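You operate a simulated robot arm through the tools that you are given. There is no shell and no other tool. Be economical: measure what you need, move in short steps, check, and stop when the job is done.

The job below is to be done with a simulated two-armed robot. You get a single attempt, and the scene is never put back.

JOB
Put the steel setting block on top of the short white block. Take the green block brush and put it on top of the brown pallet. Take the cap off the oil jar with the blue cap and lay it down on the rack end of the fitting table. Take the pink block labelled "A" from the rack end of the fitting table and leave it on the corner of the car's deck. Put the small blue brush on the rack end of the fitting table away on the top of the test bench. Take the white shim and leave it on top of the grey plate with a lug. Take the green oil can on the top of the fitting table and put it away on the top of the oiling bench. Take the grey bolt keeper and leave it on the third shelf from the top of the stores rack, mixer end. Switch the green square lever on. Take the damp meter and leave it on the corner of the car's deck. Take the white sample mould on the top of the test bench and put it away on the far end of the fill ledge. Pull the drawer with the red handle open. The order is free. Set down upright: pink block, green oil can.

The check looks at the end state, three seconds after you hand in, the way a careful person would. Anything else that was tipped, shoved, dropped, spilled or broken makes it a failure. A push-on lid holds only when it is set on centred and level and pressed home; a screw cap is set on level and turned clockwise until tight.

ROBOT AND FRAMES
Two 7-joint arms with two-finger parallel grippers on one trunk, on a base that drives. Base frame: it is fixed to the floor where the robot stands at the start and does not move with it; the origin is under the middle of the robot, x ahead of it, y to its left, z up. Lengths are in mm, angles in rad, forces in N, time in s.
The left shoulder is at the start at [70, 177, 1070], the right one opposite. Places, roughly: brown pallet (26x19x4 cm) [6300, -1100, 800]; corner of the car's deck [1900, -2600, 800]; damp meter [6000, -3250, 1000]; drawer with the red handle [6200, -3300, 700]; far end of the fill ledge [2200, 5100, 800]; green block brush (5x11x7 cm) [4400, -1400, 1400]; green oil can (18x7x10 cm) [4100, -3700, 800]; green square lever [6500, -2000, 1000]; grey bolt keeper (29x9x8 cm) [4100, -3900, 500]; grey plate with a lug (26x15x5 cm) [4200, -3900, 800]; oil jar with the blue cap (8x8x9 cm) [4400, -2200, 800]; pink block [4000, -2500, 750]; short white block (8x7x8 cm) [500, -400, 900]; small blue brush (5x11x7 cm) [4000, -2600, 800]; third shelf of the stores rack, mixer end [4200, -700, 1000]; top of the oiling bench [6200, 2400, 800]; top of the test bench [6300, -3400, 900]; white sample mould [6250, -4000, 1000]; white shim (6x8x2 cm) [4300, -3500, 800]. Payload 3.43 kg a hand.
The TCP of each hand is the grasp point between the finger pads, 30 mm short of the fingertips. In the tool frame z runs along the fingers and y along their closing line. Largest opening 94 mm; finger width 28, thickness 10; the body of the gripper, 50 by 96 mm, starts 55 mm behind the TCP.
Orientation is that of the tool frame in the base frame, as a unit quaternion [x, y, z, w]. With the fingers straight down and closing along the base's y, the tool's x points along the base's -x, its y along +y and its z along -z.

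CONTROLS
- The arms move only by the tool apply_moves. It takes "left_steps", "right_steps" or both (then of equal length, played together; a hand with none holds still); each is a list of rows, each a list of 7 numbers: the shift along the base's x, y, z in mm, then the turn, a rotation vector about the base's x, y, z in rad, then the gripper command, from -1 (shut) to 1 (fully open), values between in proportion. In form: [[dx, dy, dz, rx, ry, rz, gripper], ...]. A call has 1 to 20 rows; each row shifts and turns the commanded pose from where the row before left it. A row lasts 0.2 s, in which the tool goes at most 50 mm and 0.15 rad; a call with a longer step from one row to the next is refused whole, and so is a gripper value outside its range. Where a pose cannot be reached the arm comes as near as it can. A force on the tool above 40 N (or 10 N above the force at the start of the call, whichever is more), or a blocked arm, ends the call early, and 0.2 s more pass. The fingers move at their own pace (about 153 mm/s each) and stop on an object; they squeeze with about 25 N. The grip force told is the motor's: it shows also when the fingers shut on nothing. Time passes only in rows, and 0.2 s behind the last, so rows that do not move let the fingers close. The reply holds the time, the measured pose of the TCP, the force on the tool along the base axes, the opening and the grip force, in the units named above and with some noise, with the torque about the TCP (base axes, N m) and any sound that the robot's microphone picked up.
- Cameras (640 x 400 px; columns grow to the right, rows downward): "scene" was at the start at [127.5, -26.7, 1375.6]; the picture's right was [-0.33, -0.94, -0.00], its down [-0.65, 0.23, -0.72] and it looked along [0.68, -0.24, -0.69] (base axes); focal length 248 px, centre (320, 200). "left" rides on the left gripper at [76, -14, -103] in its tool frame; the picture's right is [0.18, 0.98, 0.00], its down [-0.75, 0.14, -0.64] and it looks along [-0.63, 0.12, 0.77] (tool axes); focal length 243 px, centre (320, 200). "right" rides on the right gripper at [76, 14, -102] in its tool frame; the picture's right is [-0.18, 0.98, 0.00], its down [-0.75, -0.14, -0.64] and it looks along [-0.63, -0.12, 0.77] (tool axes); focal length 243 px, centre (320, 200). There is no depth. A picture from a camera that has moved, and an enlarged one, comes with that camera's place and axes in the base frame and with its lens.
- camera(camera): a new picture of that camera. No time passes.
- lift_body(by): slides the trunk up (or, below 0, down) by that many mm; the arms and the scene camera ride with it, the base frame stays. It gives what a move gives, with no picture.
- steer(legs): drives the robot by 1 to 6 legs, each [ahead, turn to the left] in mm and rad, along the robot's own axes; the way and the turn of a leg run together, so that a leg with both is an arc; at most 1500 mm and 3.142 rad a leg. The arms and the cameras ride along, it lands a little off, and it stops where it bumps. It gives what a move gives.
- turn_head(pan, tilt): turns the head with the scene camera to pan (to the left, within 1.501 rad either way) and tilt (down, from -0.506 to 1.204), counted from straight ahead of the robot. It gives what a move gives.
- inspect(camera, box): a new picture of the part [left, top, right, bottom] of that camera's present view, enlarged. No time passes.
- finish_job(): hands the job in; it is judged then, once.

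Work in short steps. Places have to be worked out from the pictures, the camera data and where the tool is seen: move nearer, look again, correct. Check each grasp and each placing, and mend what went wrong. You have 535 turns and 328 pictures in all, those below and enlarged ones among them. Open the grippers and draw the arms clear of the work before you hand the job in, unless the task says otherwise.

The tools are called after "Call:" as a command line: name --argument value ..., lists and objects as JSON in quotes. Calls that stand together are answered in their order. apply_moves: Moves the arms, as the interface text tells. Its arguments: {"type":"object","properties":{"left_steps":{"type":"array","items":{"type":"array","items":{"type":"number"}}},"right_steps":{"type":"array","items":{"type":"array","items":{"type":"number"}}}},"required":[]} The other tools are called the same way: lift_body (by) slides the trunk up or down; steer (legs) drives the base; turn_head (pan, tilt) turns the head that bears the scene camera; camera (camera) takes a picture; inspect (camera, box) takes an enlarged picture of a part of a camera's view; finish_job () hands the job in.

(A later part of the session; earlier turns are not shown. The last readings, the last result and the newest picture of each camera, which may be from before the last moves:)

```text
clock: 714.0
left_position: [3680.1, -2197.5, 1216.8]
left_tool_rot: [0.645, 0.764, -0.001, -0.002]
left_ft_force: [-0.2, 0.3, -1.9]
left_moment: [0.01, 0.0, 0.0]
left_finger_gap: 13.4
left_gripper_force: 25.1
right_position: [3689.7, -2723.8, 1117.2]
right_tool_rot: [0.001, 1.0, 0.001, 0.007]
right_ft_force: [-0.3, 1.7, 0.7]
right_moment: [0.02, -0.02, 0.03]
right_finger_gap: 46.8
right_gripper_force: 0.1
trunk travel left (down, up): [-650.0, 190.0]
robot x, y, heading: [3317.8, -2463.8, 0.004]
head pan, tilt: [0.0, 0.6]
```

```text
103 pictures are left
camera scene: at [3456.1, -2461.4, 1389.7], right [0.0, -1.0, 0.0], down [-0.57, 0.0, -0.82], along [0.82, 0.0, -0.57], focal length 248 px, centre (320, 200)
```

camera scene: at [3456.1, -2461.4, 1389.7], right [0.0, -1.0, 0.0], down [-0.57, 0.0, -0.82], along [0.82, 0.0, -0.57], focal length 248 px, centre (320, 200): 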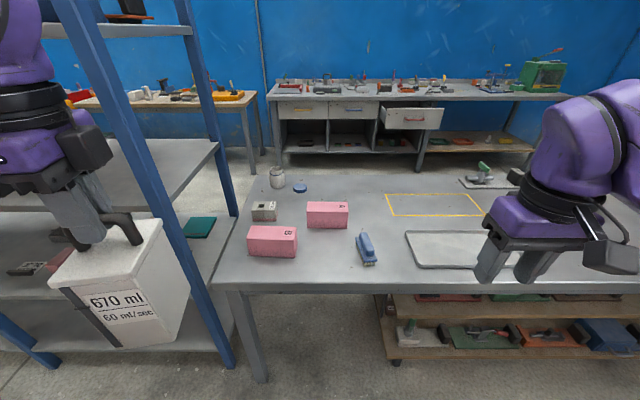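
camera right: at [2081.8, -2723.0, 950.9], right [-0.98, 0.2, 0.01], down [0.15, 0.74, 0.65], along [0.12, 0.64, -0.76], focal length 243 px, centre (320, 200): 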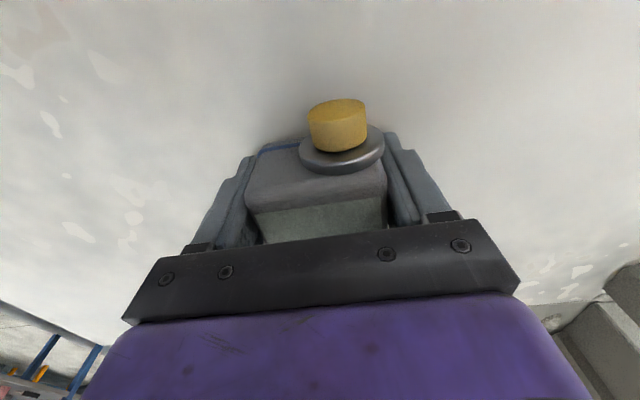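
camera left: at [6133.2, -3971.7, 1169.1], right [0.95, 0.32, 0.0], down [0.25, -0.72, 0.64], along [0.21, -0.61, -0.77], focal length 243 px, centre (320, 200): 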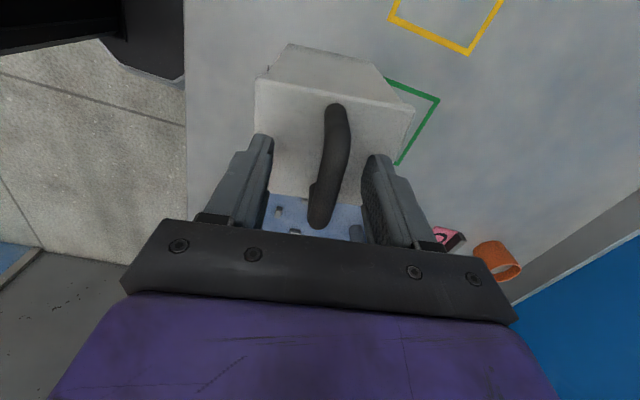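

I enlarge the blocks and the blue brush.

Call:
inspect --camera "scene" --box '[230, 180, 410, 280]'

```text
3.56 times, centred on (320, 230) of scene
camera zoom: at [3456.1, -2461.4, 1389.7], right [0.0, -1.0, 0.0], down [-0.57, 0.0, -0.82], along [0.82, 0.0, -0.57], focal length 883 px, centre (320, 93)
```

zoom: 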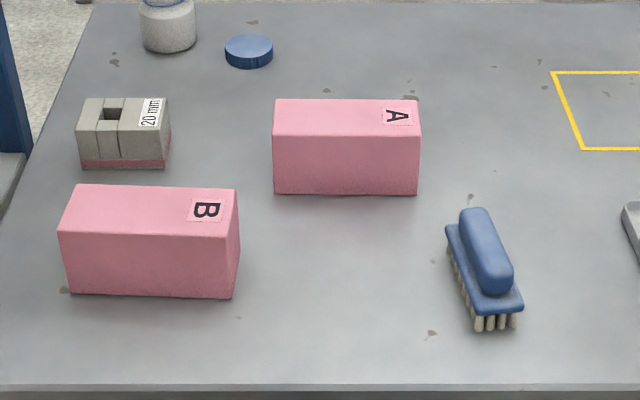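

Block A: centre [4178, −2488], 143 × 69 mm, top z 857, long along y. I drive up and turn the right wrist 90° to grip across x.

Call:
steer --legs '[[365, 0]]'

Call:
apply_moves --right_steps '[[4, 15, 0, 0, 0, 0.143, 0.5], [4, 20, 0, 0, 0, 0.143, 1], [4, 20, -5, 0, 0, 0.143, 1], [8, 20, -10, 0, 0, 0.143, 1], [10, 22, -10, 0, 0, 0.143, 1], [12, 22, -10, 0, 0, 0.143, 1], [14, 22, -15, 0, 0, 0.143, 1], [16, 22, -20, 0, 0, 0.143, 1], [16, 22, -20, 0, 0, 0.143, 1], [16, 22, -20, 0, 0, 0.143, 1], [18, 22, -20, 0, 0, 0.141, 1], [0, 5, 0, 0, 0, 0, 1], [0, 0, 0, 0, 0, 0, 1]]'

Call:
camera --camera "right"

```text
clock: 716.3
left_position: [4042.7, -2196.2, 1216.3]
left_tool_rot: [0.644, 0.765, 0.0, 0.0]
left_ft_force: [-0.1, 0.0, -2.9]
left_moment: [0.02, 0.0, 0.06]
left_finger_gap: 13.4
left_gripper_force: 25.3
right_position: [4054.5, -2721.3, 1116.2]
right_tool_rot: [0.0, 1.0, 0.001, 0.007]
right_ft_force: [0.2, 0.0, 0.5]
right_moment: [0.0, 0.02, 0.03]
right_finger_gap: 47.1
right_gripper_force: 0.1
trunk travel left (down, up): [-650.0, 190.0]
robot x, y, heading: [3682.5, -2462.4, 0.0]
head pan, tilt: [0.0, 0.6]
```

```text
clock: 719.1
left_position: [4042.1, -2196.3, 1215.9]
left_tool_rot: [0.644, 0.765, -0.001, 0.0]
left_ft_force: [0.6, 1.0, -1.8]
left_moment: [-0.01, 0.02, -0.01]
left_finger_gap: 13.4
left_gripper_force: 24.7
right_position: [4175.8, -2488.8, 986.8]
right_tool_rot: [0.708, -0.707, -0.007, -0.003]
right_ft_force: [1.1, -0.3, -0.5]
right_moment: [0.0, 0.0, -0.02]
right_finger_gap: 93.9
right_gripper_force: 0.1
trunk travel left (down, up): [-650.0, 190.0]
robot x, y, heading: [3682.8, -2464.1, 0.002]
head pan, tilt: [0.0, 0.6]
```

```text
101 pictures are left
camera right: at [4163.1, -2566.7, 1087.5], right [-0.98, 0.18, 0.01], down [0.14, 0.74, 0.65], along [0.11, 0.64, -0.76], focal length 243 px, centre (320, 200)
```

right: 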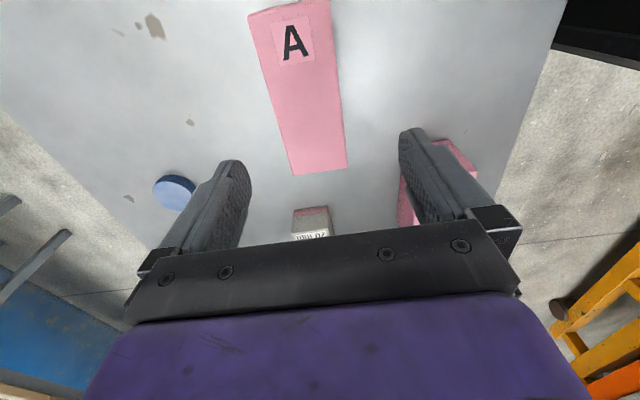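

Block centre reads x≈4187. I shift 11 mm and descend to z≈826.

Call:
apply_moves --right_steps '[[11, 0, -30, 0, 0, -0.03, 1], [0, 0, -40, 0, 0, 0, 1], [0, 0, -40, 0, 0, 0, 1], [0, 0, -35, 0, 0, 0, 1], [0, 0, -14, 0, 0, 0, 1], [0, 0, 0, 0, 0, 0, 1]]'

Call:
camera --camera "right"

```text
clock: 720.5
left_position: [4043.5, -2196.4, 1216.3]
left_tool_rot: [0.644, 0.765, 0.0, -0.001]
left_ft_force: [0.1, -0.1, -3.0]
left_moment: [0.03, 0.02, 0.01]
left_finger_gap: 13.4
left_gripper_force: 25.2
right_position: [4188.5, -2488.5, 828.7]
right_tool_rot: [-0.696, 0.718, 0.006, 0.004]
right_ft_force: [0.3, -0.4, 0.3]
right_moment: [0.0, -0.01, 0.02]
right_finger_gap: 94.0
right_gripper_force: 0.1
trunk travel left (down, up): [-650.0, 190.0]
robot x, y, heading: [3679.9, -2458.6, 0.007]
head pan, tilt: [0.0, 0.6]
```

```text
100 pictures are left
camera right: at [4172.1, -2564.8, 929.9], right [-0.98, 0.21, 0.01], down [0.17, 0.74, 0.65], along [0.14, 0.64, -0.76], focal length 243 px, centre (320, 200)
```

right: 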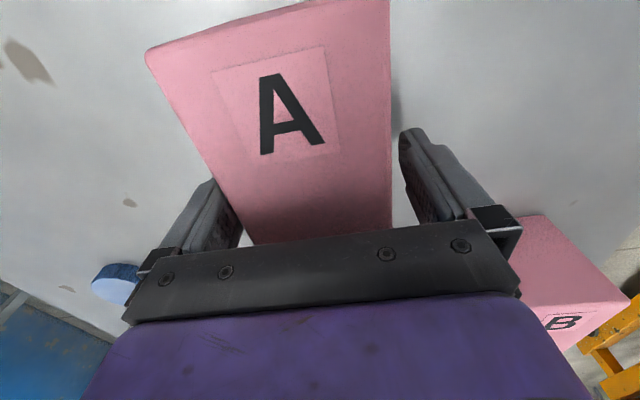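

Straddled. I close and lift.

Call:
apply_moves --right_steps '[[0, 0, 0, 0, 0, 0, 0.6], [0, 0, 0, 0, 0, 0, -1], [0, 0, 0, 0, 0, 0, -1], [0, 0, 0, 0, 0, 0, -1], [0, 0, 20, 0, 0, 0, -1], [0, 0, 40, 0, 0, 0, -1], [0, 0, 40, 0, 0, 0, -1], [0, 0, 40, 0, 0, 0, -1], [-15, -10, 40, 0, 0, 0, -1], [-25, -20, 30, 0, 0, 0, -1], [-30, -25, 20, 0, 0, 0, -1], [0, 0, 0, 0, 0, 0, -1]]'

Call:
camera --camera "scene"

```text
clock: 723.1
left_position: [4045.0, -2194.8, 1215.0]
left_tool_rot: [0.645, 0.765, -0.002, -0.002]
left_ft_force: [1.0, 0.9, -2.7]
left_moment: [0.01, -0.02, -0.04]
left_finger_gap: 13.6
left_gripper_force: 24.6
right_position: [4117.3, -2545.3, 1057.0]
right_tool_rot: [-0.697, 0.717, 0.007, 0.004]
right_ft_force: [0.5, -0.1, -6.2]
right_moment: [0.0, 0.01, 0.01]
right_finger_gap: 68.4
right_gripper_force: 25.0
trunk travel left (down, up): [-650.0, 190.0]
robot x, y, heading: [3684.0, -2461.6, -0.001]
head pan, tilt: [0.0, 0.6]
```

```text
99 pictures are left
camera scene: at [3822.2, -2458.8, 1389.4], right [0.01, -1.0, 0.0], down [-0.57, 0.0, -0.82], along [0.82, 0.0, -0.57], focal length 248 px, centre (320, 200)
```

scene: 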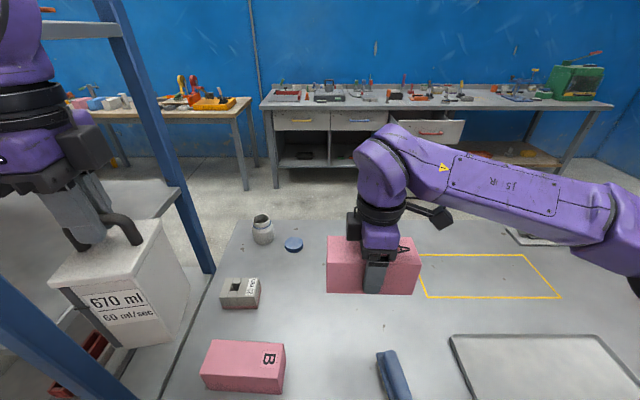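

Block A is held (0.6 kg). I tuck, back off, and drive to the deck again.

Call:
apply_moves --right_steps '[[-25, -30, 15, 0, 0, 0, -1], [-25, -35, 15, 0, 0, 0, -1], [-20, -40, 15, 0, 0, 0, -1], [-10, -40, 15, 0, 0, 0, -1], [0, -35, 0, 0, 0, 0, -1], [0, 0, 0, 0, 0, 0, -1]]'

Call:
steer --legs '[[-365, 0], [0, -2.243], [930, 0], [0, -0.898], [760, 0], [0, -1.571]]'

Call:
camera --camera "scene"

```text
clock: 724.5
left_position: [4043.2, -2196.5, 1216.1]
left_tool_rot: [0.644, 0.765, -0.002, -0.001]
left_ft_force: [0.1, -0.3, -2.6]
left_moment: [0.02, 0.0, 0.01]
left_finger_gap: 13.6
left_gripper_force: 25.1
right_position: [4039.8, -2723.2, 1119.4]
right_tool_rot: [-0.696, 0.718, 0.006, 0.004]
right_ft_force: [1.0, -0.2, -5.3]
right_moment: [-0.04, 0.02, 0.01]
right_finger_gap: 68.1
right_gripper_force: 24.8
trunk travel left (down, up): [-650.0, 190.0]
robot x, y, heading: [3680.6, -2461.3, 0.006]
head pan, tilt: [0.0, 0.6]
```

```text
clock: 746.6
left_position: [1699.9, -2821.3, 1215.3]
left_tool_rot: [-0.071, 0.998, -0.002, 0.0]
left_ft_force: [-0.1, 0.0, -2.8]
left_moment: [-0.02, -0.01, -0.01]
left_finger_gap: 13.5
left_gripper_force: 25.2
right_position: [2226.9, -2840.4, 1118.5]
right_tool_rot: [1.0, -0.029, -0.006, 0.002]
right_ft_force: [0.2, -0.4, -6.6]
right_moment: [0.02, 0.02, 0.02]
right_finger_gap: 68.1
right_gripper_force: 25.1
trunk travel left (down, up): [-650.0, 190.0]
robot x, y, heading: [1953.3, -3189.5, 1.543]
head pan, tilt: [0.0, 0.6]
```

```text
98 pictures are left
camera scene: at [1957.0, -3050.1, 1389.6], right [1.0, -0.02, 0.0], down [-0.01, -0.57, -0.82], along [0.02, 0.82, -0.57], focal length 248 px, centre (320, 200)
```

scene: 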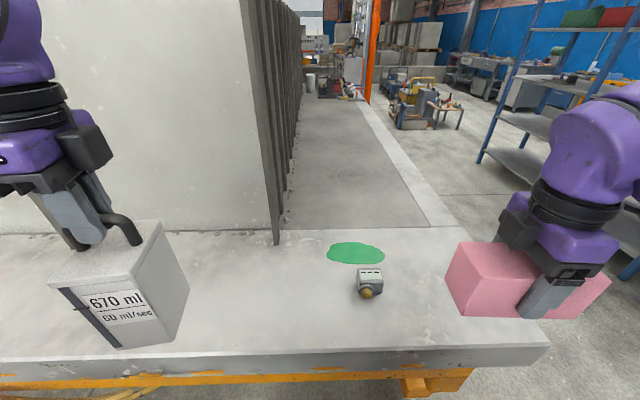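

I carry the block to the left of the meter, at about [1950, −2660], then lower.

Call:
apply_moves --right_steps '[[-34, 22, -10, 0, 0, 0, -1], [-35, 22, -15, 0, 0, 0, -1], [-35, 22, -15, 0, 0, 0, -1], [-35, 22, -15, 0, 0, 0, -1], [-35, 23, -15, 0, 0, 0, -1], [-35, 23, -15, 0, 0, 0, -1], [-34, 23, -15, 0, 0, 0, -1], [-34, 23, -15, 0, 0, 0, -1], [0, 0, -40, 0, 0, 0, -1], [0, 0, -40, 0, 0, 0, -1], [0, 0, -30, 0, 0, 0, -1], [0, 0, -20, 0, 0, 0, -1], [0, 0, 0, 0, 0, 0, -1]]'

Call:
camera --camera "scene"

```text
clock: 749.5
left_position: [1699.4, -2820.8, 1216.2]
left_tool_rot: [-0.071, 0.997, -0.001, -0.001]
left_ft_force: [-0.7, 0.6, -2.8]
left_moment: [-0.02, 0.0, -0.02]
left_finger_gap: 13.5
left_gripper_force: 25.1
right_position: [1949.6, -2661.7, 873.9]
right_tool_rot: [1.0, -0.029, -0.007, 0.003]
right_ft_force: [0.0, 0.3, -5.4]
right_moment: [-0.03, 0.01, -0.01]
right_finger_gap: 68.2
right_gripper_force: 24.9
trunk travel left (down, up): [-650.0, 190.0]
robot x, y, heading: [1955.8, -3189.0, 1.543]
head pan, tilt: [0.0, 0.6]
```

```text
97 pictures are left
camera scene: at [1955.9, -3050.0, 1389.6], right [1.0, -0.02, 0.0], down [-0.01, -0.57, -0.82], along [0.02, 0.82, -0.57], focal length 248 px, centre (320, 200)
```

scene: 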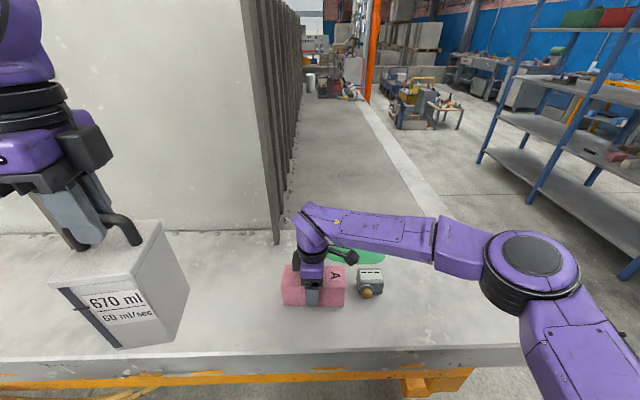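

Now the last bit down, slowly.

Call:
apply_moves --right_steps '[[0, 0, -5, 0, 0, 0, -1], [0, 0, -5, 0, 0, 0, -1], [0, 0, -3, 0, 0, 0, -1], [0, 0, -3, 0, 0, 0, -1], [0, 0, -2, 0, 0, 0, -1], [0, 0, 0, 0, 0, 0, -1]]'

```text
clock: 750.9
left_position: [1700.0, -2823.5, 1217.2]
left_tool_rot: [-0.07, 0.998, 0.0, 0.0]
left_ft_force: [-0.8, -0.2, -3.5]
left_moment: [0.03, -0.02, 0.02]
left_finger_gap: 13.4
left_gripper_force: 25.3
right_position: [1948.9, -2662.8, 857.6]
right_tool_rot: [1.0, -0.029, -0.008, 0.0]
right_ft_force: [0.4, 1.2, 21.0]
right_moment: [0.06, 0.05, -0.04]
right_finger_gap: 68.3
right_gripper_force: 24.5
trunk travel left (down, up): [-650.0, 190.0]
robot x, y, heading: [1953.7, -3190.0, 1.546]
head pan, tilt: [0.0, 0.6]
```

Down (21 N). I ease, open, rise and tuck.

Call:
apply_moves --right_steps '[[0, 0, 1.5, 0, 0, 0, -1], [0, 0, 0, 0, 0, 0, 0.6], [0, 0, 0, 0, 0, 0, 1], [0, 0, 0, 0, 0, 0, 1], [0, 0, 25, 0, 0, 0, 1], [0, 0, 45, 0, 0, 0, 1], [0, 0, 45, 0, 0, 0, 1], [0, 0, 45, 0, 0, 0, 1], [20, -15, 40, 0, 0, 0, 0.5], [35, -20, 20, 0, 0, 0, 0], [40, -20, 10, 0, 0, 0, 0], [40, -25, 5, 0, 0, 0, 0], [40, -25, 0, 0, 0, 0, 0], [40, -30, 0, 0, 0, 0, 0], [40, -30, 0, 0, 0, 0, 0]]'

Call:
camera --camera "scene"

```text
clock: 754.0
left_position: [1702.6, -2823.2, 1217.8]
left_tool_rot: [-0.07, 0.998, 0.0, 0.0]
left_ft_force: [-0.2, -0.6, -2.1]
left_moment: [-0.01, 0.0, -0.02]
left_finger_gap: 13.5
left_gripper_force: 24.7
right_position: [2208.5, -2829.6, 1092.6]
right_tool_rot: [1.0, -0.029, -0.008, 0.0]
right_ft_force: [0.2, 0.2, 0.0]
right_moment: [0.04, 0.01, 0.03]
right_finger_gap: 47.1
right_gripper_force: 0.0
trunk travel left (down, up): [-650.0, 190.0]
robot x, y, heading: [1953.4, -3189.4, 1.543]
head pan, tilt: [0.0, 0.6]
```

```text
96 pictures are left
camera scene: at [1958.9, -3052.6, 1389.9], right [1.0, -0.02, 0.0], down [-0.01, -0.56, -0.83], along [0.02, 0.83, -0.56], focal length 248 px, centre (320, 200)
```

scene: 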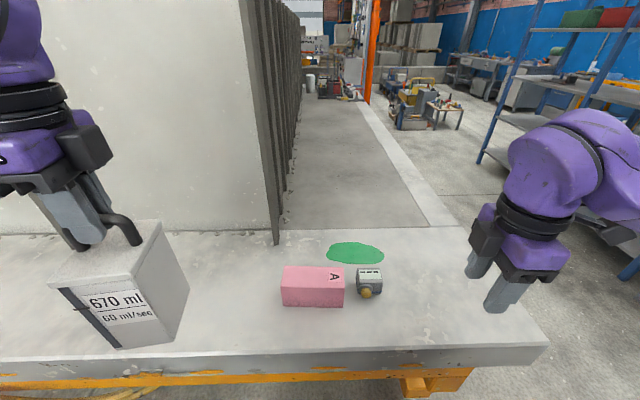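

Both items are on the deck. Now the small blue brush: back to the fitting table.

Call:
steer --legs '[[0, -1.543], [780, 0], [0, 0.896], [905, 0], [0, -0.896], [260, 0]]'

Call:
apply_moves --right_steps '[[0, 0, 0, 0, 0, -0.143, 0], [0, 0, 0, 0, 0, -0.143, 0], [0, 0, 0, 0, 0, -0.143, 0], [0, 0, 0, 0, 0, -0.143, 0], [0, 0, 0, 0, 0, -0.143, 0.3], [0, 0, 0, 0, 0, -0.143, 0.5], [0, 0, 0, 0, 0, -0.143, 0.6], [0, 0, 0, 0, 0, -0.143, 0.6], [0, 0, 0, 0, 0, -0.143, 0.6], [0, 0, 0, 0, 0, -0.143, 0.6], [0, 0, 0, 0, 0, 0, 0.6]]'

Call:
camera --camera "scene"

```text
clock: 772.5
left_position: [3904.2, -2171.5, 1215.6]
left_tool_rot: [0.644, 0.765, -0.001, 0.0]
left_ft_force: [-0.1, -0.9, -3.3]
left_moment: [-0.03, -0.02, 0.0]
left_finger_gap: 13.5
left_gripper_force: 24.3
right_position: [3915.1, -2678.2, 1092.1]
right_tool_rot: [-0.697, 0.717, 0.005, 0.004]
right_ft_force: [0.2, 0.1, -0.3]
right_moment: [0.01, 0.05, 0.03]
right_finger_gap: 47.0
right_gripper_force: 0.1
trunk travel left (down, up): [-650.0, 190.0]
robot x, y, heading: [3545.8, -2437.5, 0.011]
head pan, tilt: [0.0, 0.6]
```

```text
clock: 774.9
left_position: [3905.3, -2171.8, 1216.2]
left_tool_rot: [0.644, 0.765, -0.001, -0.001]
left_ft_force: [0.5, 0.6, -2.5]
left_moment: [0.01, 0.02, 0.0]
left_finger_gap: 13.5
left_gripper_force: 25.0
right_position: [3915.5, -2675.8, 1093.5]
right_tool_rot: [-0.055, 0.998, 0.002, 0.008]
right_ft_force: [0.1, 0.4, -0.6]
right_moment: [-0.03, 0.0, -0.02]
right_finger_gap: 75.0
right_gripper_force: 0.1
trunk travel left (down, up): [-650.0, 190.0]
robot x, y, heading: [3546.2, -2433.0, 0.008]
head pan, tilt: [0.0, 0.6]
```

```text
95 pictures are left
camera scene: at [3682.3, -2434.8, 1389.8], right [0.01, -1.0, 0.0], down [-0.56, 0.0, -0.83], along [0.83, 0.01, -0.56], focal length 248 px, centre (320, 200)
```

scene: 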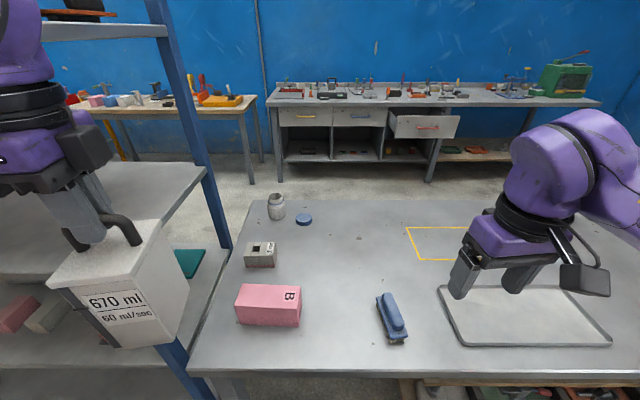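

Brush near [4014, −2600]. I bring the right hand over it.

Call:
apply_moves --right_steps '[[20, 15, -25, 0, 0, -0.04, 0.6], [20, 15, -30, 0, 0, -0.04, 0.6], [20, 15, -30, 0, -0.016, 0, 0.6], [20, 15, -30, 0, 0, 0, 0.6], [18, 14, -30, 0, 0, 0, 0.6], [0, 0, 0, 0, 0, 0, 0.6]]'

Call:
camera --camera "right"

```text
clock: 776.3
left_position: [3904.7, -2171.1, 1215.4]
left_tool_rot: [0.644, 0.765, -0.001, 0.0]
left_ft_force: [0.3, 0.1, -2.3]
left_moment: [-0.01, 0.01, -0.01]
left_finger_gap: 13.3
left_gripper_force: 24.7
right_position: [4014.2, -2602.0, 948.3]
right_tool_rot: [-0.016, 1.0, 0.001, 0.015]
right_ft_force: [1.1, 0.4, -1.1]
right_moment: [-0.01, -0.01, 0.0]
right_finger_gap: 74.9
right_gripper_force: 0.1
trunk travel left (down, up): [-650.0, 190.0]
robot x, y, heading: [3544.0, -2437.2, 0.006]
head pan, tilt: [0.0, 0.6]
```

```text
94 pictures are left
camera right: at [3936.0, -2591.3, 1047.0], right [0.15, 0.99, 0.01], down [0.74, -0.12, 0.66], along [0.66, -0.09, -0.75], focal length 243 px, centre (320, 200)
```

right: 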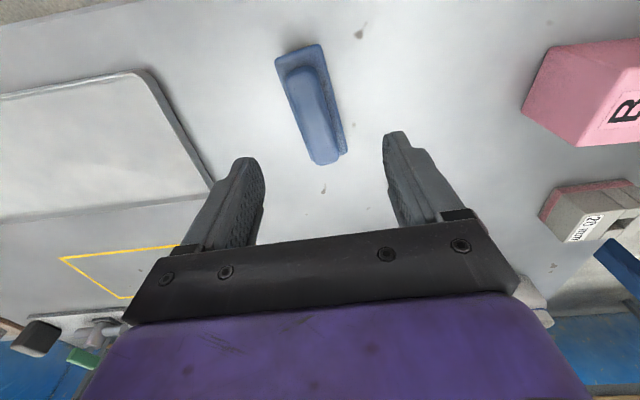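

Brush handle centre [4018, −2606], yaw about 0.09. I align and descend to z≈838.

Call:
apply_moves --right_steps '[[4, -4, -25, 0, 0.03, 0.06, 0.6], [0, 0, -35, 0, 0, 0, 0.6], [0, 0, -35, 0, 0, 0, 0.6], [0, 0, -15, 0, 0, 0, 0.6], [0, 0, 0, 0, 0, 0, 0.6]]'

Call:
camera --camera "right"

```text
clock: 777.5
left_position: [3905.9, -2171.1, 1216.8]
left_tool_rot: [0.643, 0.766, -0.001, -0.002]
left_ft_force: [0.2, -1.4, -2.8]
left_moment: [0.0, 0.02, -0.04]
left_finger_gap: 13.2
left_gripper_force: 24.8
right_position: [4016.9, -2606.9, 838.7]
right_tool_rot: [-0.047, 0.999, 0.002, 0.0]
right_ft_force: [0.1, -0.4, 0.7]
right_moment: [0.0, -0.03, 0.0]
right_finger_gap: 75.0
right_gripper_force: 0.1
trunk travel left (down, up): [-650.0, 190.0]
robot x, y, heading: [3543.4, -2435.6, 0.012]
head pan, tilt: [0.0, 0.6]
```

```text
93 pictures are left
camera right: at [3941.6, -2600.5, 940.7], right [0.09, 1.0, 0.0], down [0.76, -0.07, 0.64], along [0.64, -0.06, -0.77], focal length 243 px, centre (320, 200)
```

right: 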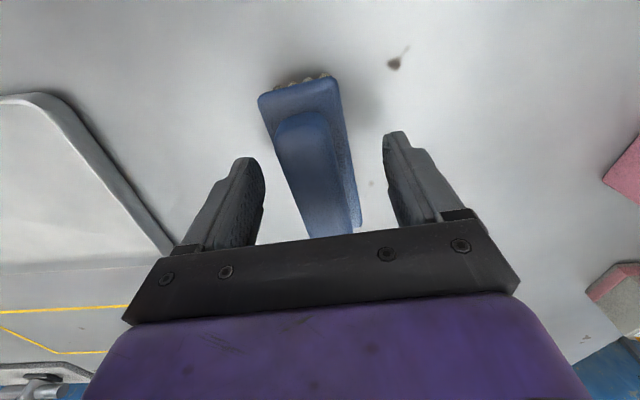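

Well straddled. I close and lift.

Call:
apply_moves --right_steps '[[0, 0, 0, 0, 0, 0, 0.2], [0, 0, 0, 0, 0, 0, -1], [0, 0, 0, 0, 0, 0, -1], [0, 0, 0, 0, 0, 0, -1], [0, 0, 20, 0, 0, 0, -1], [0, 0, 40, 0, 0, 0, -1], [0, 0, 40, 0, 0, 0, -1], [-10, -5, 40, 0, 0, 0, -1], [-20, -10, 40, 0, 0, 0, -1], [-25, -20, 30, 0, 0, 0, -1], [-30, -25, 20, 0, 0, 0, -1], [-30, -30, 10, 0, 0, 0, -1]]'

Call:
camera --camera "right"

```text
clock: 780.1
left_position: [3904.1, -2172.6, 1218.5]
left_tool_rot: [0.644, 0.765, 0.0, 0.0]
left_ft_force: [0.1, 0.1, -2.8]
left_moment: [-0.02, 0.0, 0.02]
left_finger_gap: 13.7
left_gripper_force: 24.2
right_position: [3901.2, -2697.3, 1077.9]
right_tool_rot: [-0.047, 0.999, 0.003, 0.0]
right_ft_force: [-0.5, 0.3, -0.6]
right_moment: [0.01, -0.01, 0.01]
right_finger_gap: 43.2
right_gripper_force: 25.2
trunk travel left (down, up): [-650.0, 190.0]
robot x, y, heading: [3545.0, -2436.2, 0.005]
head pan, tilt: [0.0, 0.6]
```

```text
92 pictures are left
camera right: at [3825.3, -2691.3, 1179.8], right [0.09, 1.0, 0.01], down [0.76, -0.07, 0.64], along [0.64, -0.05, -0.77], focal length 243 px, centre (320, 200)
```

right: 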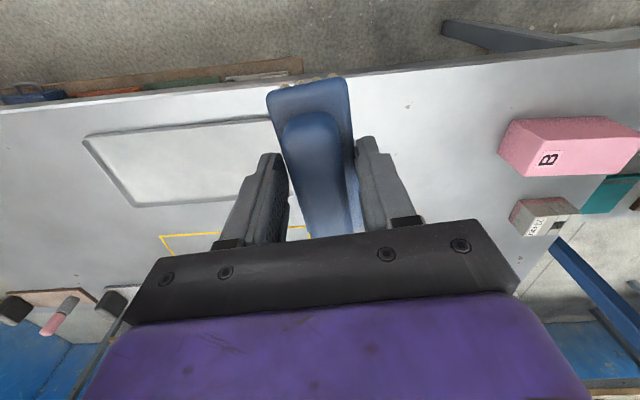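

Brush held. With the mould and brush in hand I go north up the aisle and look for the fill ledge.

Call:
steer --legs '[[-350, 0], [0, 1.575], [1500, 0], [1100, 0]]'

Call:
turn_head --pan 0.15 --tilt 0.15

Call:
camera --camera "scene"

```text
clock: 798.6
left_position: [2852.7, 523.2, 1215.3]
left_tool_rot: [-0.095, 0.996, -0.001, 0.0]
left_ft_force: [-0.8, -0.3, -2.2]
left_moment: [-0.04, -0.02, -0.02]
left_finger_gap: 13.3
left_gripper_force: 24.9
right_position: [3377.2, 531.2, 1078.1]
right_tool_rot: [0.746, -0.666, -0.001, 0.001]
right_ft_force: [0.7, 0.6, -1.1]
right_moment: [0.0, -0.02, 0.01]
right_finger_gap: 43.4
right_gripper_force: 25.0
trunk travel left (down, up): [-650.0, 190.0]
robot x, y, heading: [3125.7, 168.9, 1.595]
head pan, tilt: [0.0, 0.6]
```

```text
clock: 799.5
left_position: [2852.6, 523.3, 1216.3]
left_tool_rot: [-0.094, 0.996, -0.001, -0.001]
left_ft_force: [-0.4, 0.0, -2.6]
left_moment: [0.02, -0.03, -0.03]
left_finger_gap: 13.2
left_gripper_force: 24.9
right_position: [3377.7, 530.9, 1077.3]
right_tool_rot: [0.746, -0.666, -0.001, 0.001]
right_ft_force: [0.7, -0.3, -0.3]
right_moment: [0.0, -0.01, 0.01]
right_finger_gap: 43.3
right_gripper_force: 24.6
trunk travel left (down, up): [-650.0, 190.0]
robot x, y, heading: [3122.2, 165.3, 1.595]
head pan, tilt: [0.15, 0.15]
```

```text
91 pictures are left
camera scene: at [3106.1, 309.4, 1431.1], right [0.98, 0.17, 0.0], down [0.03, -0.15, -0.99], along [-0.17, 0.97, -0.15], focal length 248 px, centre (320, 200)
```

scene: 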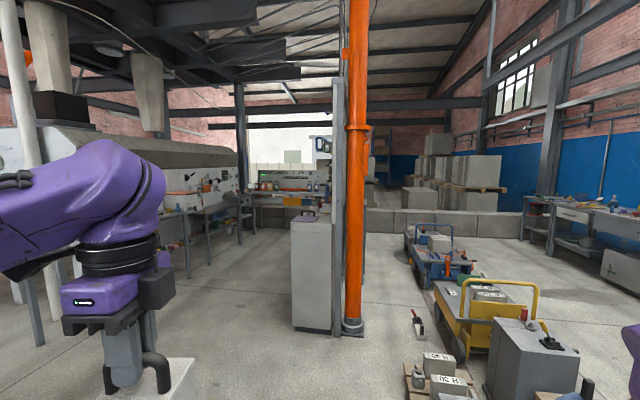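

The ledge should lie behind the switch cabinet, reachable left of it. I drive round toward (1900, 2000).

Call:
steer --legs '[[900, 0], [0, 0.877], [1500, 0], [0, -0.9]]'

Call:
turn_head --pan 0 --tilt 0.2

Call:
camera --camera "scene"

```text
clock: 803.7
left_position: [2846.9, 1336.5, 1217.5]
left_tool_rot: [-0.074, 0.997, 0.0, 0.0]
left_ft_force: [0.5, 1.1, -1.9]
left_moment: [-0.03, 0.01, -0.02]
left_finger_gap: 13.6
left_gripper_force: 24.9
right_position: [3370.8, 1324.1, 1075.1]
right_tool_rot: [0.731, -0.682, -0.001, 0.003]
right_ft_force: [0.9, 1.1, -1.2]
right_moment: [0.0, 0.05, 0.01]
right_finger_gap: 43.4
right_gripper_force: 24.9
trunk travel left (down, up): [-650.0, 190.0]
robot x, y, heading: [3097.8, 970.8, 1.478]
head pan, tilt: [0.15, 0.15]
stopped in leg 1: the robot was blocked; the commanded pose is now the measured one
```

```text
clock: 804.4
left_position: [2843.5, 1336.5, 1217.6]
left_tool_rot: [-0.074, 0.997, 0.0, 0.001]
left_ft_force: [-0.1, -0.4, -3.2]
left_moment: [0.0, 0.01, 0.0]
left_finger_gap: 13.3
left_gripper_force: 25.2
right_position: [3366.8, 1324.4, 1077.5]
right_tool_rot: [0.732, -0.682, -0.001, 0.002]
right_ft_force: [0.3, -0.2, -0.8]
right_moment: [0.01, -0.01, -0.01]
right_finger_gap: 43.4
right_gripper_force: 25.2
trunk travel left (down, up): [-650.0, 190.0]
robot x, y, heading: [3102.1, 969.0, 1.477]
head pan, tilt: [0.0, 0.201]
```

```text
90 pictures are left
camera scene: at [3110.5, 1114.4, 1426.4], right [1.0, -0.09, 0.0], down [-0.02, -0.2, -0.98], along [0.09, 0.98, -0.2], focal length 248 px, centre (320, 200)
```

scene: 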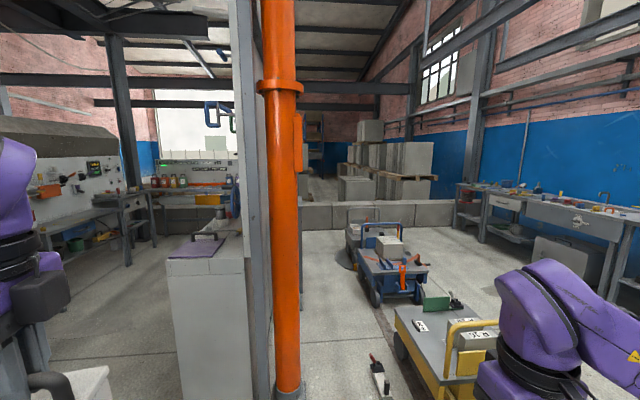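

Blocked on something low. I look down around the front.

Call:
turn_head --pan -0.3 --tilt 0.9

Call:
camera --camera "scene"

```text
clock: 805.5
left_position: [2843.7, 1333.9, 1217.9]
left_tool_rot: [-0.073, 0.997, 0.0, 0.0]
left_ft_force: [1.1, 0.0, -2.7]
left_moment: [-0.01, 0.03, 0.03]
left_finger_gap: 13.5
left_gripper_force: 24.9
right_position: [3368.5, 1325.0, 1077.0]
right_tool_rot: [0.732, -0.682, 0.0, 0.002]
right_ft_force: [0.1, 0.5, -1.0]
right_moment: [-0.04, 0.01, -0.04]
right_finger_gap: 43.1
right_gripper_force: 25.2
trunk travel left (down, up): [-650.0, 190.0]
robot x, y, heading: [3098.3, 973.1, 1.478]
head pan, tilt: [-0.3, 0.901]
```

```text
89 pictures are left
camera scene: at [3131.9, 1091.2, 1364.9], right [0.92, -0.38, 0.0], down [-0.3, -0.72, -0.62], along [0.24, 0.57, -0.78], focal length 248 px, centre (320, 200)
```

scene: 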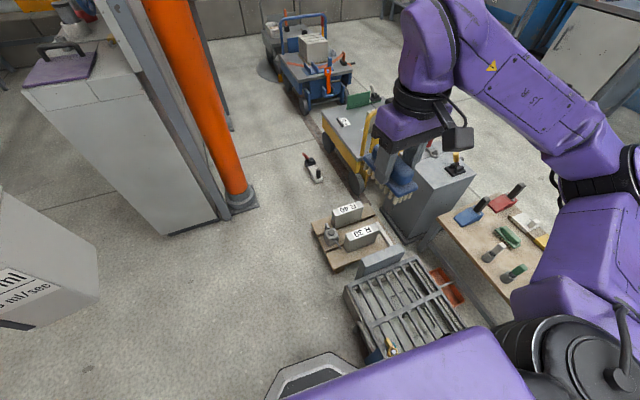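

My base front touches the metal crate. I back off 150 mm and check it.

Call:
steer --legs '[[-200, 0]]'

Call:
turn_head --pan -0.4 --tilt 0.75

Call:
camera --camera "scene"

```text
clock: 807.1
left_position: [2826.0, 1133.1, 1216.4]
left_tool_rot: [-0.074, 0.997, 0.0, -0.001]
left_ft_force: [0.4, 0.1, -3.0]
left_moment: [-0.03, -0.02, -0.02]
left_finger_gap: 13.6
left_gripper_force: 25.1
right_position: [3349.3, 1123.0, 1077.1]
right_tool_rot: [0.732, -0.682, -0.001, 0.002]
right_ft_force: [-0.3, -0.2, -1.5]
right_moment: [0.06, 0.02, -0.02]
right_finger_gap: 43.2
right_gripper_force: 25.1
trunk travel left (down, up): [-650.0, 190.0]
robot x, y, heading: [3080.9, 767.3, 1.479]
head pan, tilt: [-0.3, 0.901]
```

```text
clock: 807.8
left_position: [2826.1, 1133.4, 1217.2]
left_tool_rot: [-0.073, 0.997, 0.0, 0.001]
left_ft_force: [0.7, -0.3, -2.5]
left_moment: [0.01, 0.0, 0.0]
left_finger_gap: 13.5
left_gripper_force: 24.7
right_position: [3350.1, 1122.5, 1077.7]
right_tool_rot: [0.731, -0.682, -0.001, 0.001]
right_ft_force: [-0.1, 0.4, -0.9]
right_moment: [0.01, -0.01, 0.02]
right_finger_gap: 43.4
right_gripper_force: 25.3
trunk travel left (down, up): [-650.0, 190.0]
robot x, y, heading: [3077.6, 768.2, 1.48]
head pan, tilt: [-0.4, 0.75]
```

```text
88 pictures are left
camera scene: at [3123.6, 892.1, 1376.8], right [0.88, -0.47, 0.0], down [-0.32, -0.6, -0.73], along [0.34, 0.64, -0.68], focal length 248 px, centre (320, 200)
```

scene: 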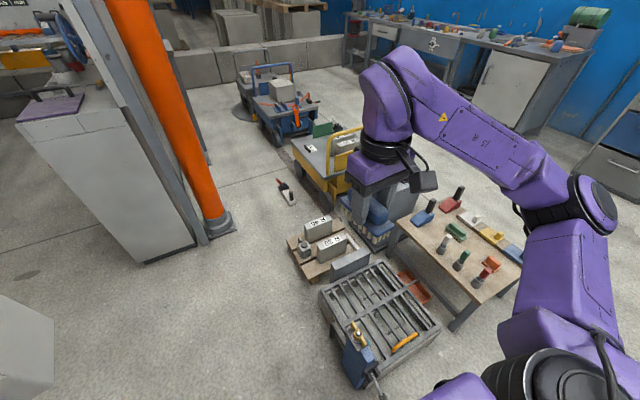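

The crate and its neighbours look in place. I steer clear to the left, toward (1900, 1700).

Call:
steer --legs '[[0, 0.992], [1500, 0], [0, -0.9]]'

Call:
turn_head --pan 0 --tilt 0.25

Call:
camera --camera "scene"

```text
clock: 819.9
left_position: [1619.6, 2020.5, 1216.6]
left_tool_rot: [-0.133, 0.991, 0.0, 0.0]
left_ft_force: [0.0, -0.1, -3.2]
left_moment: [-0.02, -0.01, -0.02]
left_finger_gap: 13.3
left_gripper_force: 24.7
right_position: [2143.1, 2072.3, 1078.1]
right_tool_rot: [0.772, -0.636, -0.001, 0.002]
right_ft_force: [-0.8, -0.2, -1.5]
right_moment: [-0.01, -0.01, 0.03]
right_finger_gap: 43.6
right_gripper_force: 25.2
trunk travel left (down, up): [-650.0, 190.0]
robot x, y, heading: [1914.9, 1690.9, 1.6]
head pan, tilt: [-0.4, 0.75]
```

```text
clock: 820.8
left_position: [1619.3, 2019.6, 1217.1]
left_tool_rot: [-0.134, 0.991, -0.001, 0.0]
left_ft_force: [0.0, 0.1, -2.8]
left_moment: [0.0, 0.0, -0.01]
left_finger_gap: 13.2
left_gripper_force: 25.1
right_position: [2140.9, 2073.8, 1077.3]
right_tool_rot: [0.772, -0.636, 0.0, 0.002]
right_ft_force: [0.5, 0.0, -1.1]
right_moment: [-0.02, -0.01, 0.02]
right_finger_gap: 43.2
right_gripper_force: 25.0
trunk travel left (down, up): [-650.0, 190.0]
robot x, y, heading: [1918.6, 1690.1, 1.603]
head pan, tilt: [0.0, 0.25]
```

```text
87 pictures are left
camera scene: at [1912.4, 1833.2, 1421.8], right [1.0, 0.03, 0.0], down [0.01, -0.25, -0.97], along [-0.03, 0.97, -0.25], focal length 248 px, centre (320, 200)
```

scene: 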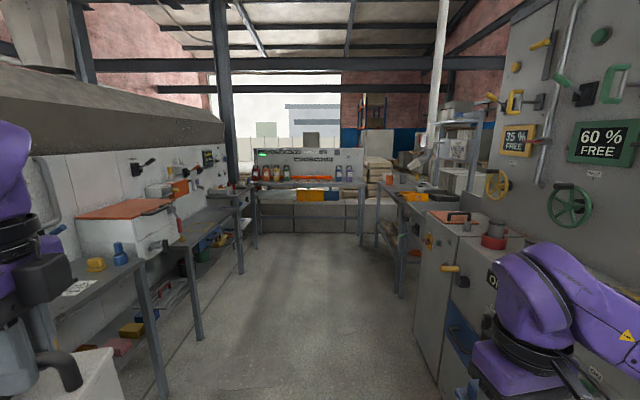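

The far bench straight ahead is the fill ledge. I drive up the corridor.

Call:
steer --legs '[[0, -0.06], [1500, 0], [1000, 0], [0, 0.03]]'

Call:
turn_head --pan 0 --tilt 0.5

Call:
camera --camera "scene"

```text
clock: 833.7
left_position: [1669.2, 4482.3, 1216.5]
left_tool_rot: [-0.126, 0.992, 0.0, 0.001]
left_ft_force: [0.3, 0.6, -1.6]
left_moment: [-0.02, 0.0, -0.02]
left_finger_gap: 13.5
left_gripper_force: 24.8
right_position: [2194.2, 4526.7, 1077.3]
right_tool_rot: [0.767, -0.642, -0.002, 0.002]
right_ft_force: [0.0, -0.1, -0.8]
right_moment: [0.03, 0.01, -0.03]
right_finger_gap: 43.4
right_gripper_force: 25.6
trunk travel left (down, up): [-650.0, 190.0]
robot x, y, heading: [1962.5, 4148.9, 1.585]
head pan, tilt: [0.0, 0.25]
```

```text
clock: 834.4
left_position: [1669.2, 4482.9, 1216.3]
left_tool_rot: [-0.128, 0.992, 0.0, -0.001]
left_ft_force: [-0.7, -0.7, -1.5]
left_moment: [-0.01, -0.03, -0.02]
left_finger_gap: 13.0
left_gripper_force: 24.9
right_position: [2191.3, 4527.6, 1076.3]
right_tool_rot: [0.767, -0.641, -0.001, 0.002]
right_ft_force: [0.0, 0.6, -1.0]
right_moment: [-0.03, -0.03, -0.01]
right_finger_gap: 43.2
right_gripper_force: 25.1
trunk travel left (down, up): [-650.0, 190.0]
robot x, y, heading: [1964.0, 4148.0, 1.588]
head pan, tilt: [0.0, 0.499]
```

```text
86 pictures are left
camera scene: at [1959.0, 4289.0, 1398.8], right [1.0, 0.02, 0.0], down [0.01, -0.48, -0.88], along [-0.01, 0.88, -0.48], focal length 248 px, centre (320, 200)
```

scene: 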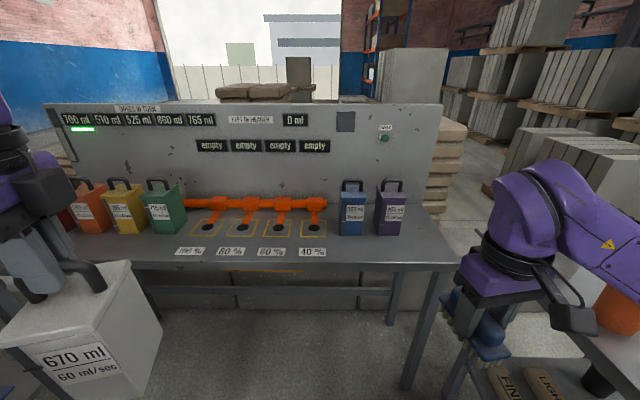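

These colored moulds confirm the white one. The clear place at the far (right) end is about [2335, 5040]. First I draw the right hand back out of the way.

Call:
apply_moves --right_steps '[[8, -25, 10, 0, 0, 0, -1], [8, -30, 10, 0, 0, 0, -1], [8, -30, 10, 0, 0, 0, -1], [8, -30, 10, 0, 0, 0, -1], [8, -30, 10, 0, 0, 0, -1], [0, 0, 0, 0, 0, 0, -1]]'

Call:
steer --legs '[[0, -0.33], [520, 0], [0, 0.313]]'

Call:
camera --camera "scene"

```text
clock: 835.8
left_position: [1668.5, 4483.0, 1216.1]
left_tool_rot: [-0.127, 0.992, 0.0, -0.001]
left_ft_force: [0.3, 0.0, -3.2]
left_moment: [-0.02, -0.01, 0.03]
left_finger_gap: 13.4
left_gripper_force: 24.7
right_position: [2231.9, 4384.5, 1126.3]
right_tool_rot: [0.767, -0.642, 0.0, 0.003]
right_ft_force: [-0.2, -0.4, -1.3]
right_moment: [-0.02, -0.01, -0.01]
right_finger_gap: 43.2
right_gripper_force: 25.2
trunk travel left (down, up): [-650.0, 190.0]
robot x, y, heading: [1963.0, 4144.9, 1.585]
head pan, tilt: [0.0, 0.499]
```

```text
clock: 840.9
left_position: [1837.8, 4987.4, 1219.7]
left_tool_rot: [-0.119, 0.993, 0.0, 0.0]
left_ft_force: [-0.5, -0.2, -2.4]
left_moment: [-0.01, 0.0, -0.02]
left_finger_gap: 13.6
left_gripper_force: 25.1
right_position: [2398.3, 4880.7, 1126.7]
right_tool_rot: [0.762, -0.647, 0.0, 0.001]
right_ft_force: [-0.2, -0.3, -1.0]
right_moment: [-0.01, 0.01, -0.01]
right_finger_gap: 43.3
right_gripper_force: 25.2
trunk travel left (down, up): [-650.0, 190.0]
robot x, y, heading: [2124.7, 4648.8, 1.575]
head pan, tilt: [0.0, 0.499]
```

```text
85 pictures are left
camera scene: at [2124.5, 4790.0, 1398.8], right [1.0, 0.0, 0.0], down [0.0, -0.48, -0.88], along [0.0, 0.88, -0.48], focal length 248 px, centre (320, 200)
```

scene: 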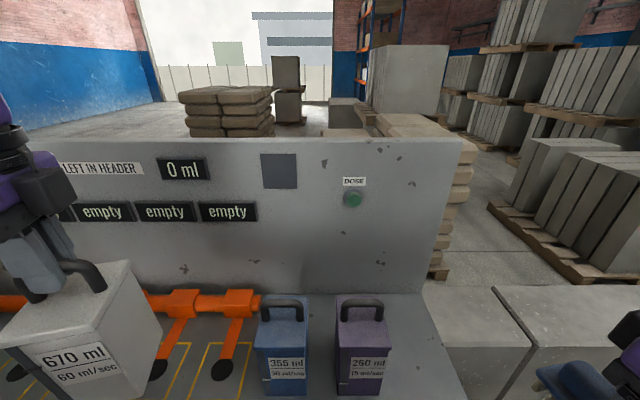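

I raise the trunk 190 mm, then bring the mould over at safe height to the far end.

Call:
lift_body --by 190

Call:
apply_moves --left_steps '[[25, -10, -10, 0, 0, 0, -1], [35, -10, -15, 0, 0, 0, -1], [40, -5, -15, 0, 0, 0, -1], [45, 0, -15, 0, 0, 0, -1], [45, 0, -15, 0, 0, 0, -1], [45, 0, -15, 0, 0, 0, -1], [45, 0, -15, 0, 0, 0, -1], [45, 5, -10, 0, 0, 0, -1], [45, 10, 0, 0, 0, 0, -1], [45, 15, 0, 0, 0, 0, -1], [40, 20, 0, 0, 0, 0, -1], [40, 25, 0, 0, 0, 0, -1], [0, 0, 0, 0, 0, 0, -1]]'

Call:
camera --camera "scene"

```text
clock: 843.0
left_position: [1836.7, 4988.7, 1407.7]
left_tool_rot: [-0.118, 0.993, 0.0, 0.0]
left_ft_force: [0.4, 0.5, -3.0]
left_moment: [-0.01, -0.05, 0.02]
left_finger_gap: 13.3
left_gripper_force: 25.0
right_position: [2397.5, 4881.8, 1317.3]
right_tool_rot: [0.762, -0.647, 0.0, 0.001]
right_ft_force: [0.0, -0.4, -0.1]
right_moment: [-0.02, 0.0, -0.01]
right_finger_gap: 43.4
right_gripper_force: 24.9
trunk travel left (down, up): [-840.0, 0.0]
robot x, y, heading: [2120.2, 4643.3, 1.573]
head pan, tilt: [0.0, 0.499]
```

```text
clock: 846.0
left_position: [2293.6, 5062.2, 1339.3]
left_tool_rot: [-0.158, 0.986, -0.002, 0.046]
left_ft_force: [-0.1, 0.2, -2.3]
left_moment: [-0.02, 0.06, -0.01]
left_finger_gap: 13.4
left_gripper_force: 24.9
left hand out of reach, approached as far as the arm can: row 12
right_position: [2401.2, 4879.9, 1316.3]
right_tool_rot: [0.763, -0.647, -0.003, 0.002]
right_ft_force: [0.5, -0.1, -0.9]
right_moment: [0.04, 0.02, 0.01]
right_finger_gap: 43.3
right_gripper_force: 25.1
trunk travel left (down, up): [-840.0, 0.0]
robot x, y, heading: [2124.0, 4646.7, 1.573]
head pan, tilt: [0.0, 0.499]
stopped in row 13 (left hand): the arm was blocked; the commanded pose is now the measured one
```

```text
84 pictures are left
camera scene: at [2126.9, 4787.6, 1589.0], right [1.0, 0.0, 0.0], down [0.0, -0.48, -0.88], along [0.0, 0.88, -0.48], focal length 248 px, centre (320, 200)
```

scene: 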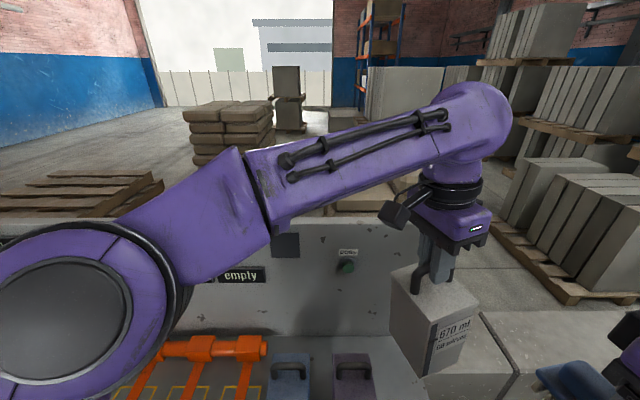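

Nearly there but at the arm's limit. I shift the robot 60 mm to the right.

Call:
steer --legs '[[-200, 0], [0, -0.3], [208, 0], [0, 0.3]]'

Call:
apply_moves --left_steps '[[0, 0, -20, 0, 0.03, 0, -1], [0, 0, -20, 0, 0.03, 0, -1], [0, 0, -20, 0, 0.03, 0, -1], [0, 0, 0, 0, 0, 0, -1]]'

Call:
camera --camera "left"

Call:
camera --camera "scene"

```text
clock: 850.8
left_position: [2354.7, 5060.7, 1338.1]
left_tool_rot: [-0.159, 0.986, -0.002, 0.045]
left_ft_force: [-0.6, 0.5, -2.3]
left_moment: [0.0, 0.02, 0.01]
left_finger_gap: 13.2
left_gripper_force: 24.6
right_position: [2461.8, 4879.0, 1317.4]
right_tool_rot: [0.763, -0.647, -0.001, 0.003]
right_ft_force: [0.6, 1.3, -0.6]
right_moment: [-0.07, 0.0, 0.0]
right_finger_gap: 43.3
right_gripper_force: 25.5
trunk travel left (down, up): [-840.0, 0.0]
robot x, y, heading: [2185.4, 4645.1, 1.573]
head pan, tilt: [0.0, 0.499]
```

```text
clock: 852.0
left_position: [2337.8, 5075.2, 1302.0]
left_tool_rot: [-0.178, 0.984, 0.001, 0.03]
left_ft_force: [0.3, -0.4, -1.8]
left_moment: [-0.01, 0.0, -0.02]
left_finger_gap: 13.3
left_gripper_force: 25.0
right_position: [2460.1, 4878.3, 1317.2]
right_tool_rot: [0.763, -0.647, -0.001, 0.003]
right_ft_force: [-0.5, -1.1, -0.4]
right_moment: [-0.04, 0.03, 0.0]
right_finger_gap: 43.0
right_gripper_force: 24.7
trunk travel left (down, up): [-840.0, 0.0]
robot x, y, heading: [2180.8, 4643.6, 1.571]
head pan, tilt: [0.0, 0.499]
stopped in row 4 (left hand): the arm was blocked; the commanded pose is now the measured one
```

```text
83 pictures are left
camera left: at [2266.7, 5033.2, 1399.8], right [-0.51, 0.86, -0.02], down [0.62, 0.39, 0.68], along [0.59, 0.34, -0.73], focal length 243 px, centre (320, 200)
```

left: 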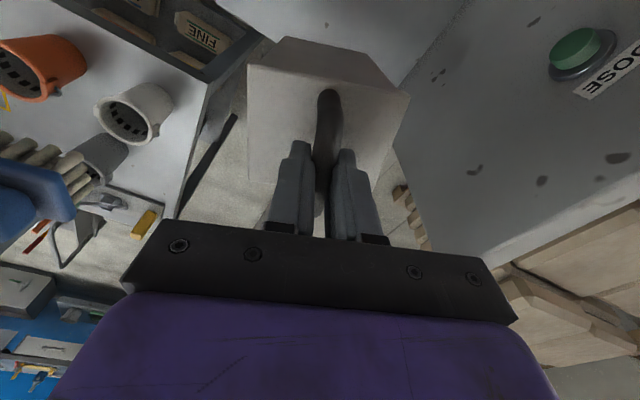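

```text
82 pictures are left
camera scene: at [2186.5, 4786.7, 1588.7], right [1.0, 0.0, 0.0], down [0.0, -0.48, -0.88], along [0.0, 0.88, -0.48], focal length 248 px, centre (320, 200)
```

scene: 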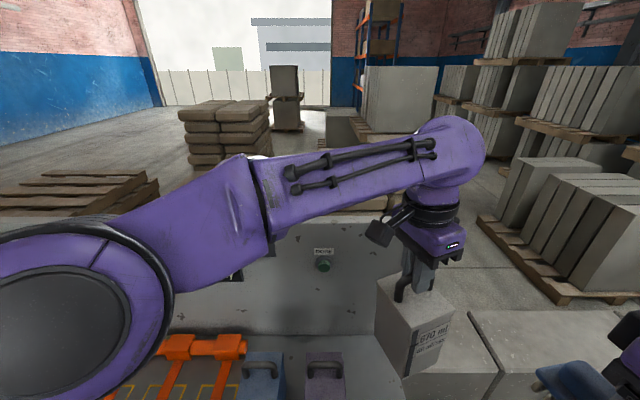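

I bring the mould nearer (y≈4985), where the arm is freer, and straighten its tilt.

Call:
apply_moves --left_steps '[[0, -20, 0, 0, 0, 0, -1], [0, -25, 0, 0, 0, 0, -1], [0, -25, 0, 0.01, 0.02, 0, -1], [0, -20, 0, 0.01, 0.02, 0, -1], [0, 0, -15, 0, 0.02, 0, -1], [0, 0, -20, 0, 0, 0, -1], [0, 0, 0, 0, 0, 0, -1]]'

Call:
camera --camera "scene"

```text
clock: 853.6
left_position: [2339.8, 4983.0, 1265.1]
left_tool_rot: [-0.175, 0.984, 0.018, -0.001]
left_ft_force: [-0.4, 0.1, -2.8]
left_moment: [-0.04, -0.01, -0.03]
left_finger_gap: 13.3
left_gripper_force: 25.0
right_position: [2458.9, 4877.2, 1317.1]
right_tool_rot: [0.763, -0.647, 0.0, 0.002]
right_ft_force: [-0.6, -0.3, -1.4]
right_moment: [-0.02, 0.01, 0.0]
right_finger_gap: 43.2
right_gripper_force: 24.8
trunk travel left (down, up): [-840.0, 0.0]
robot x, y, heading: [2182.2, 4640.9, 1.581]
head pan, tilt: [0.0, 0.499]
```

```text
81 pictures are left
camera scene: at [2186.1, 4785.9, 1588.8], right [1.0, 0.0, 0.0], down [0.0, -0.48, -0.88], along [0.0, 0.88, -0.48], focal length 248 px, centre (320, 200)
```

scene: 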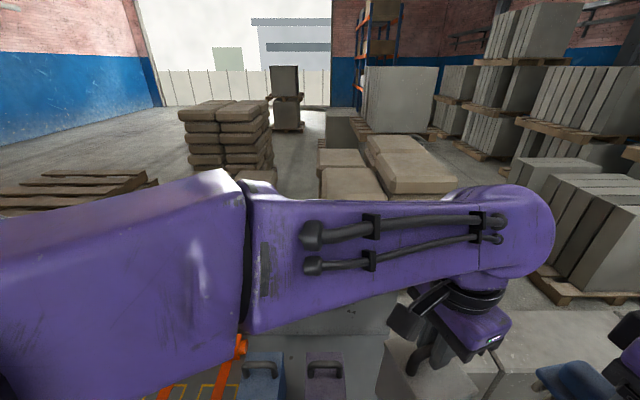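

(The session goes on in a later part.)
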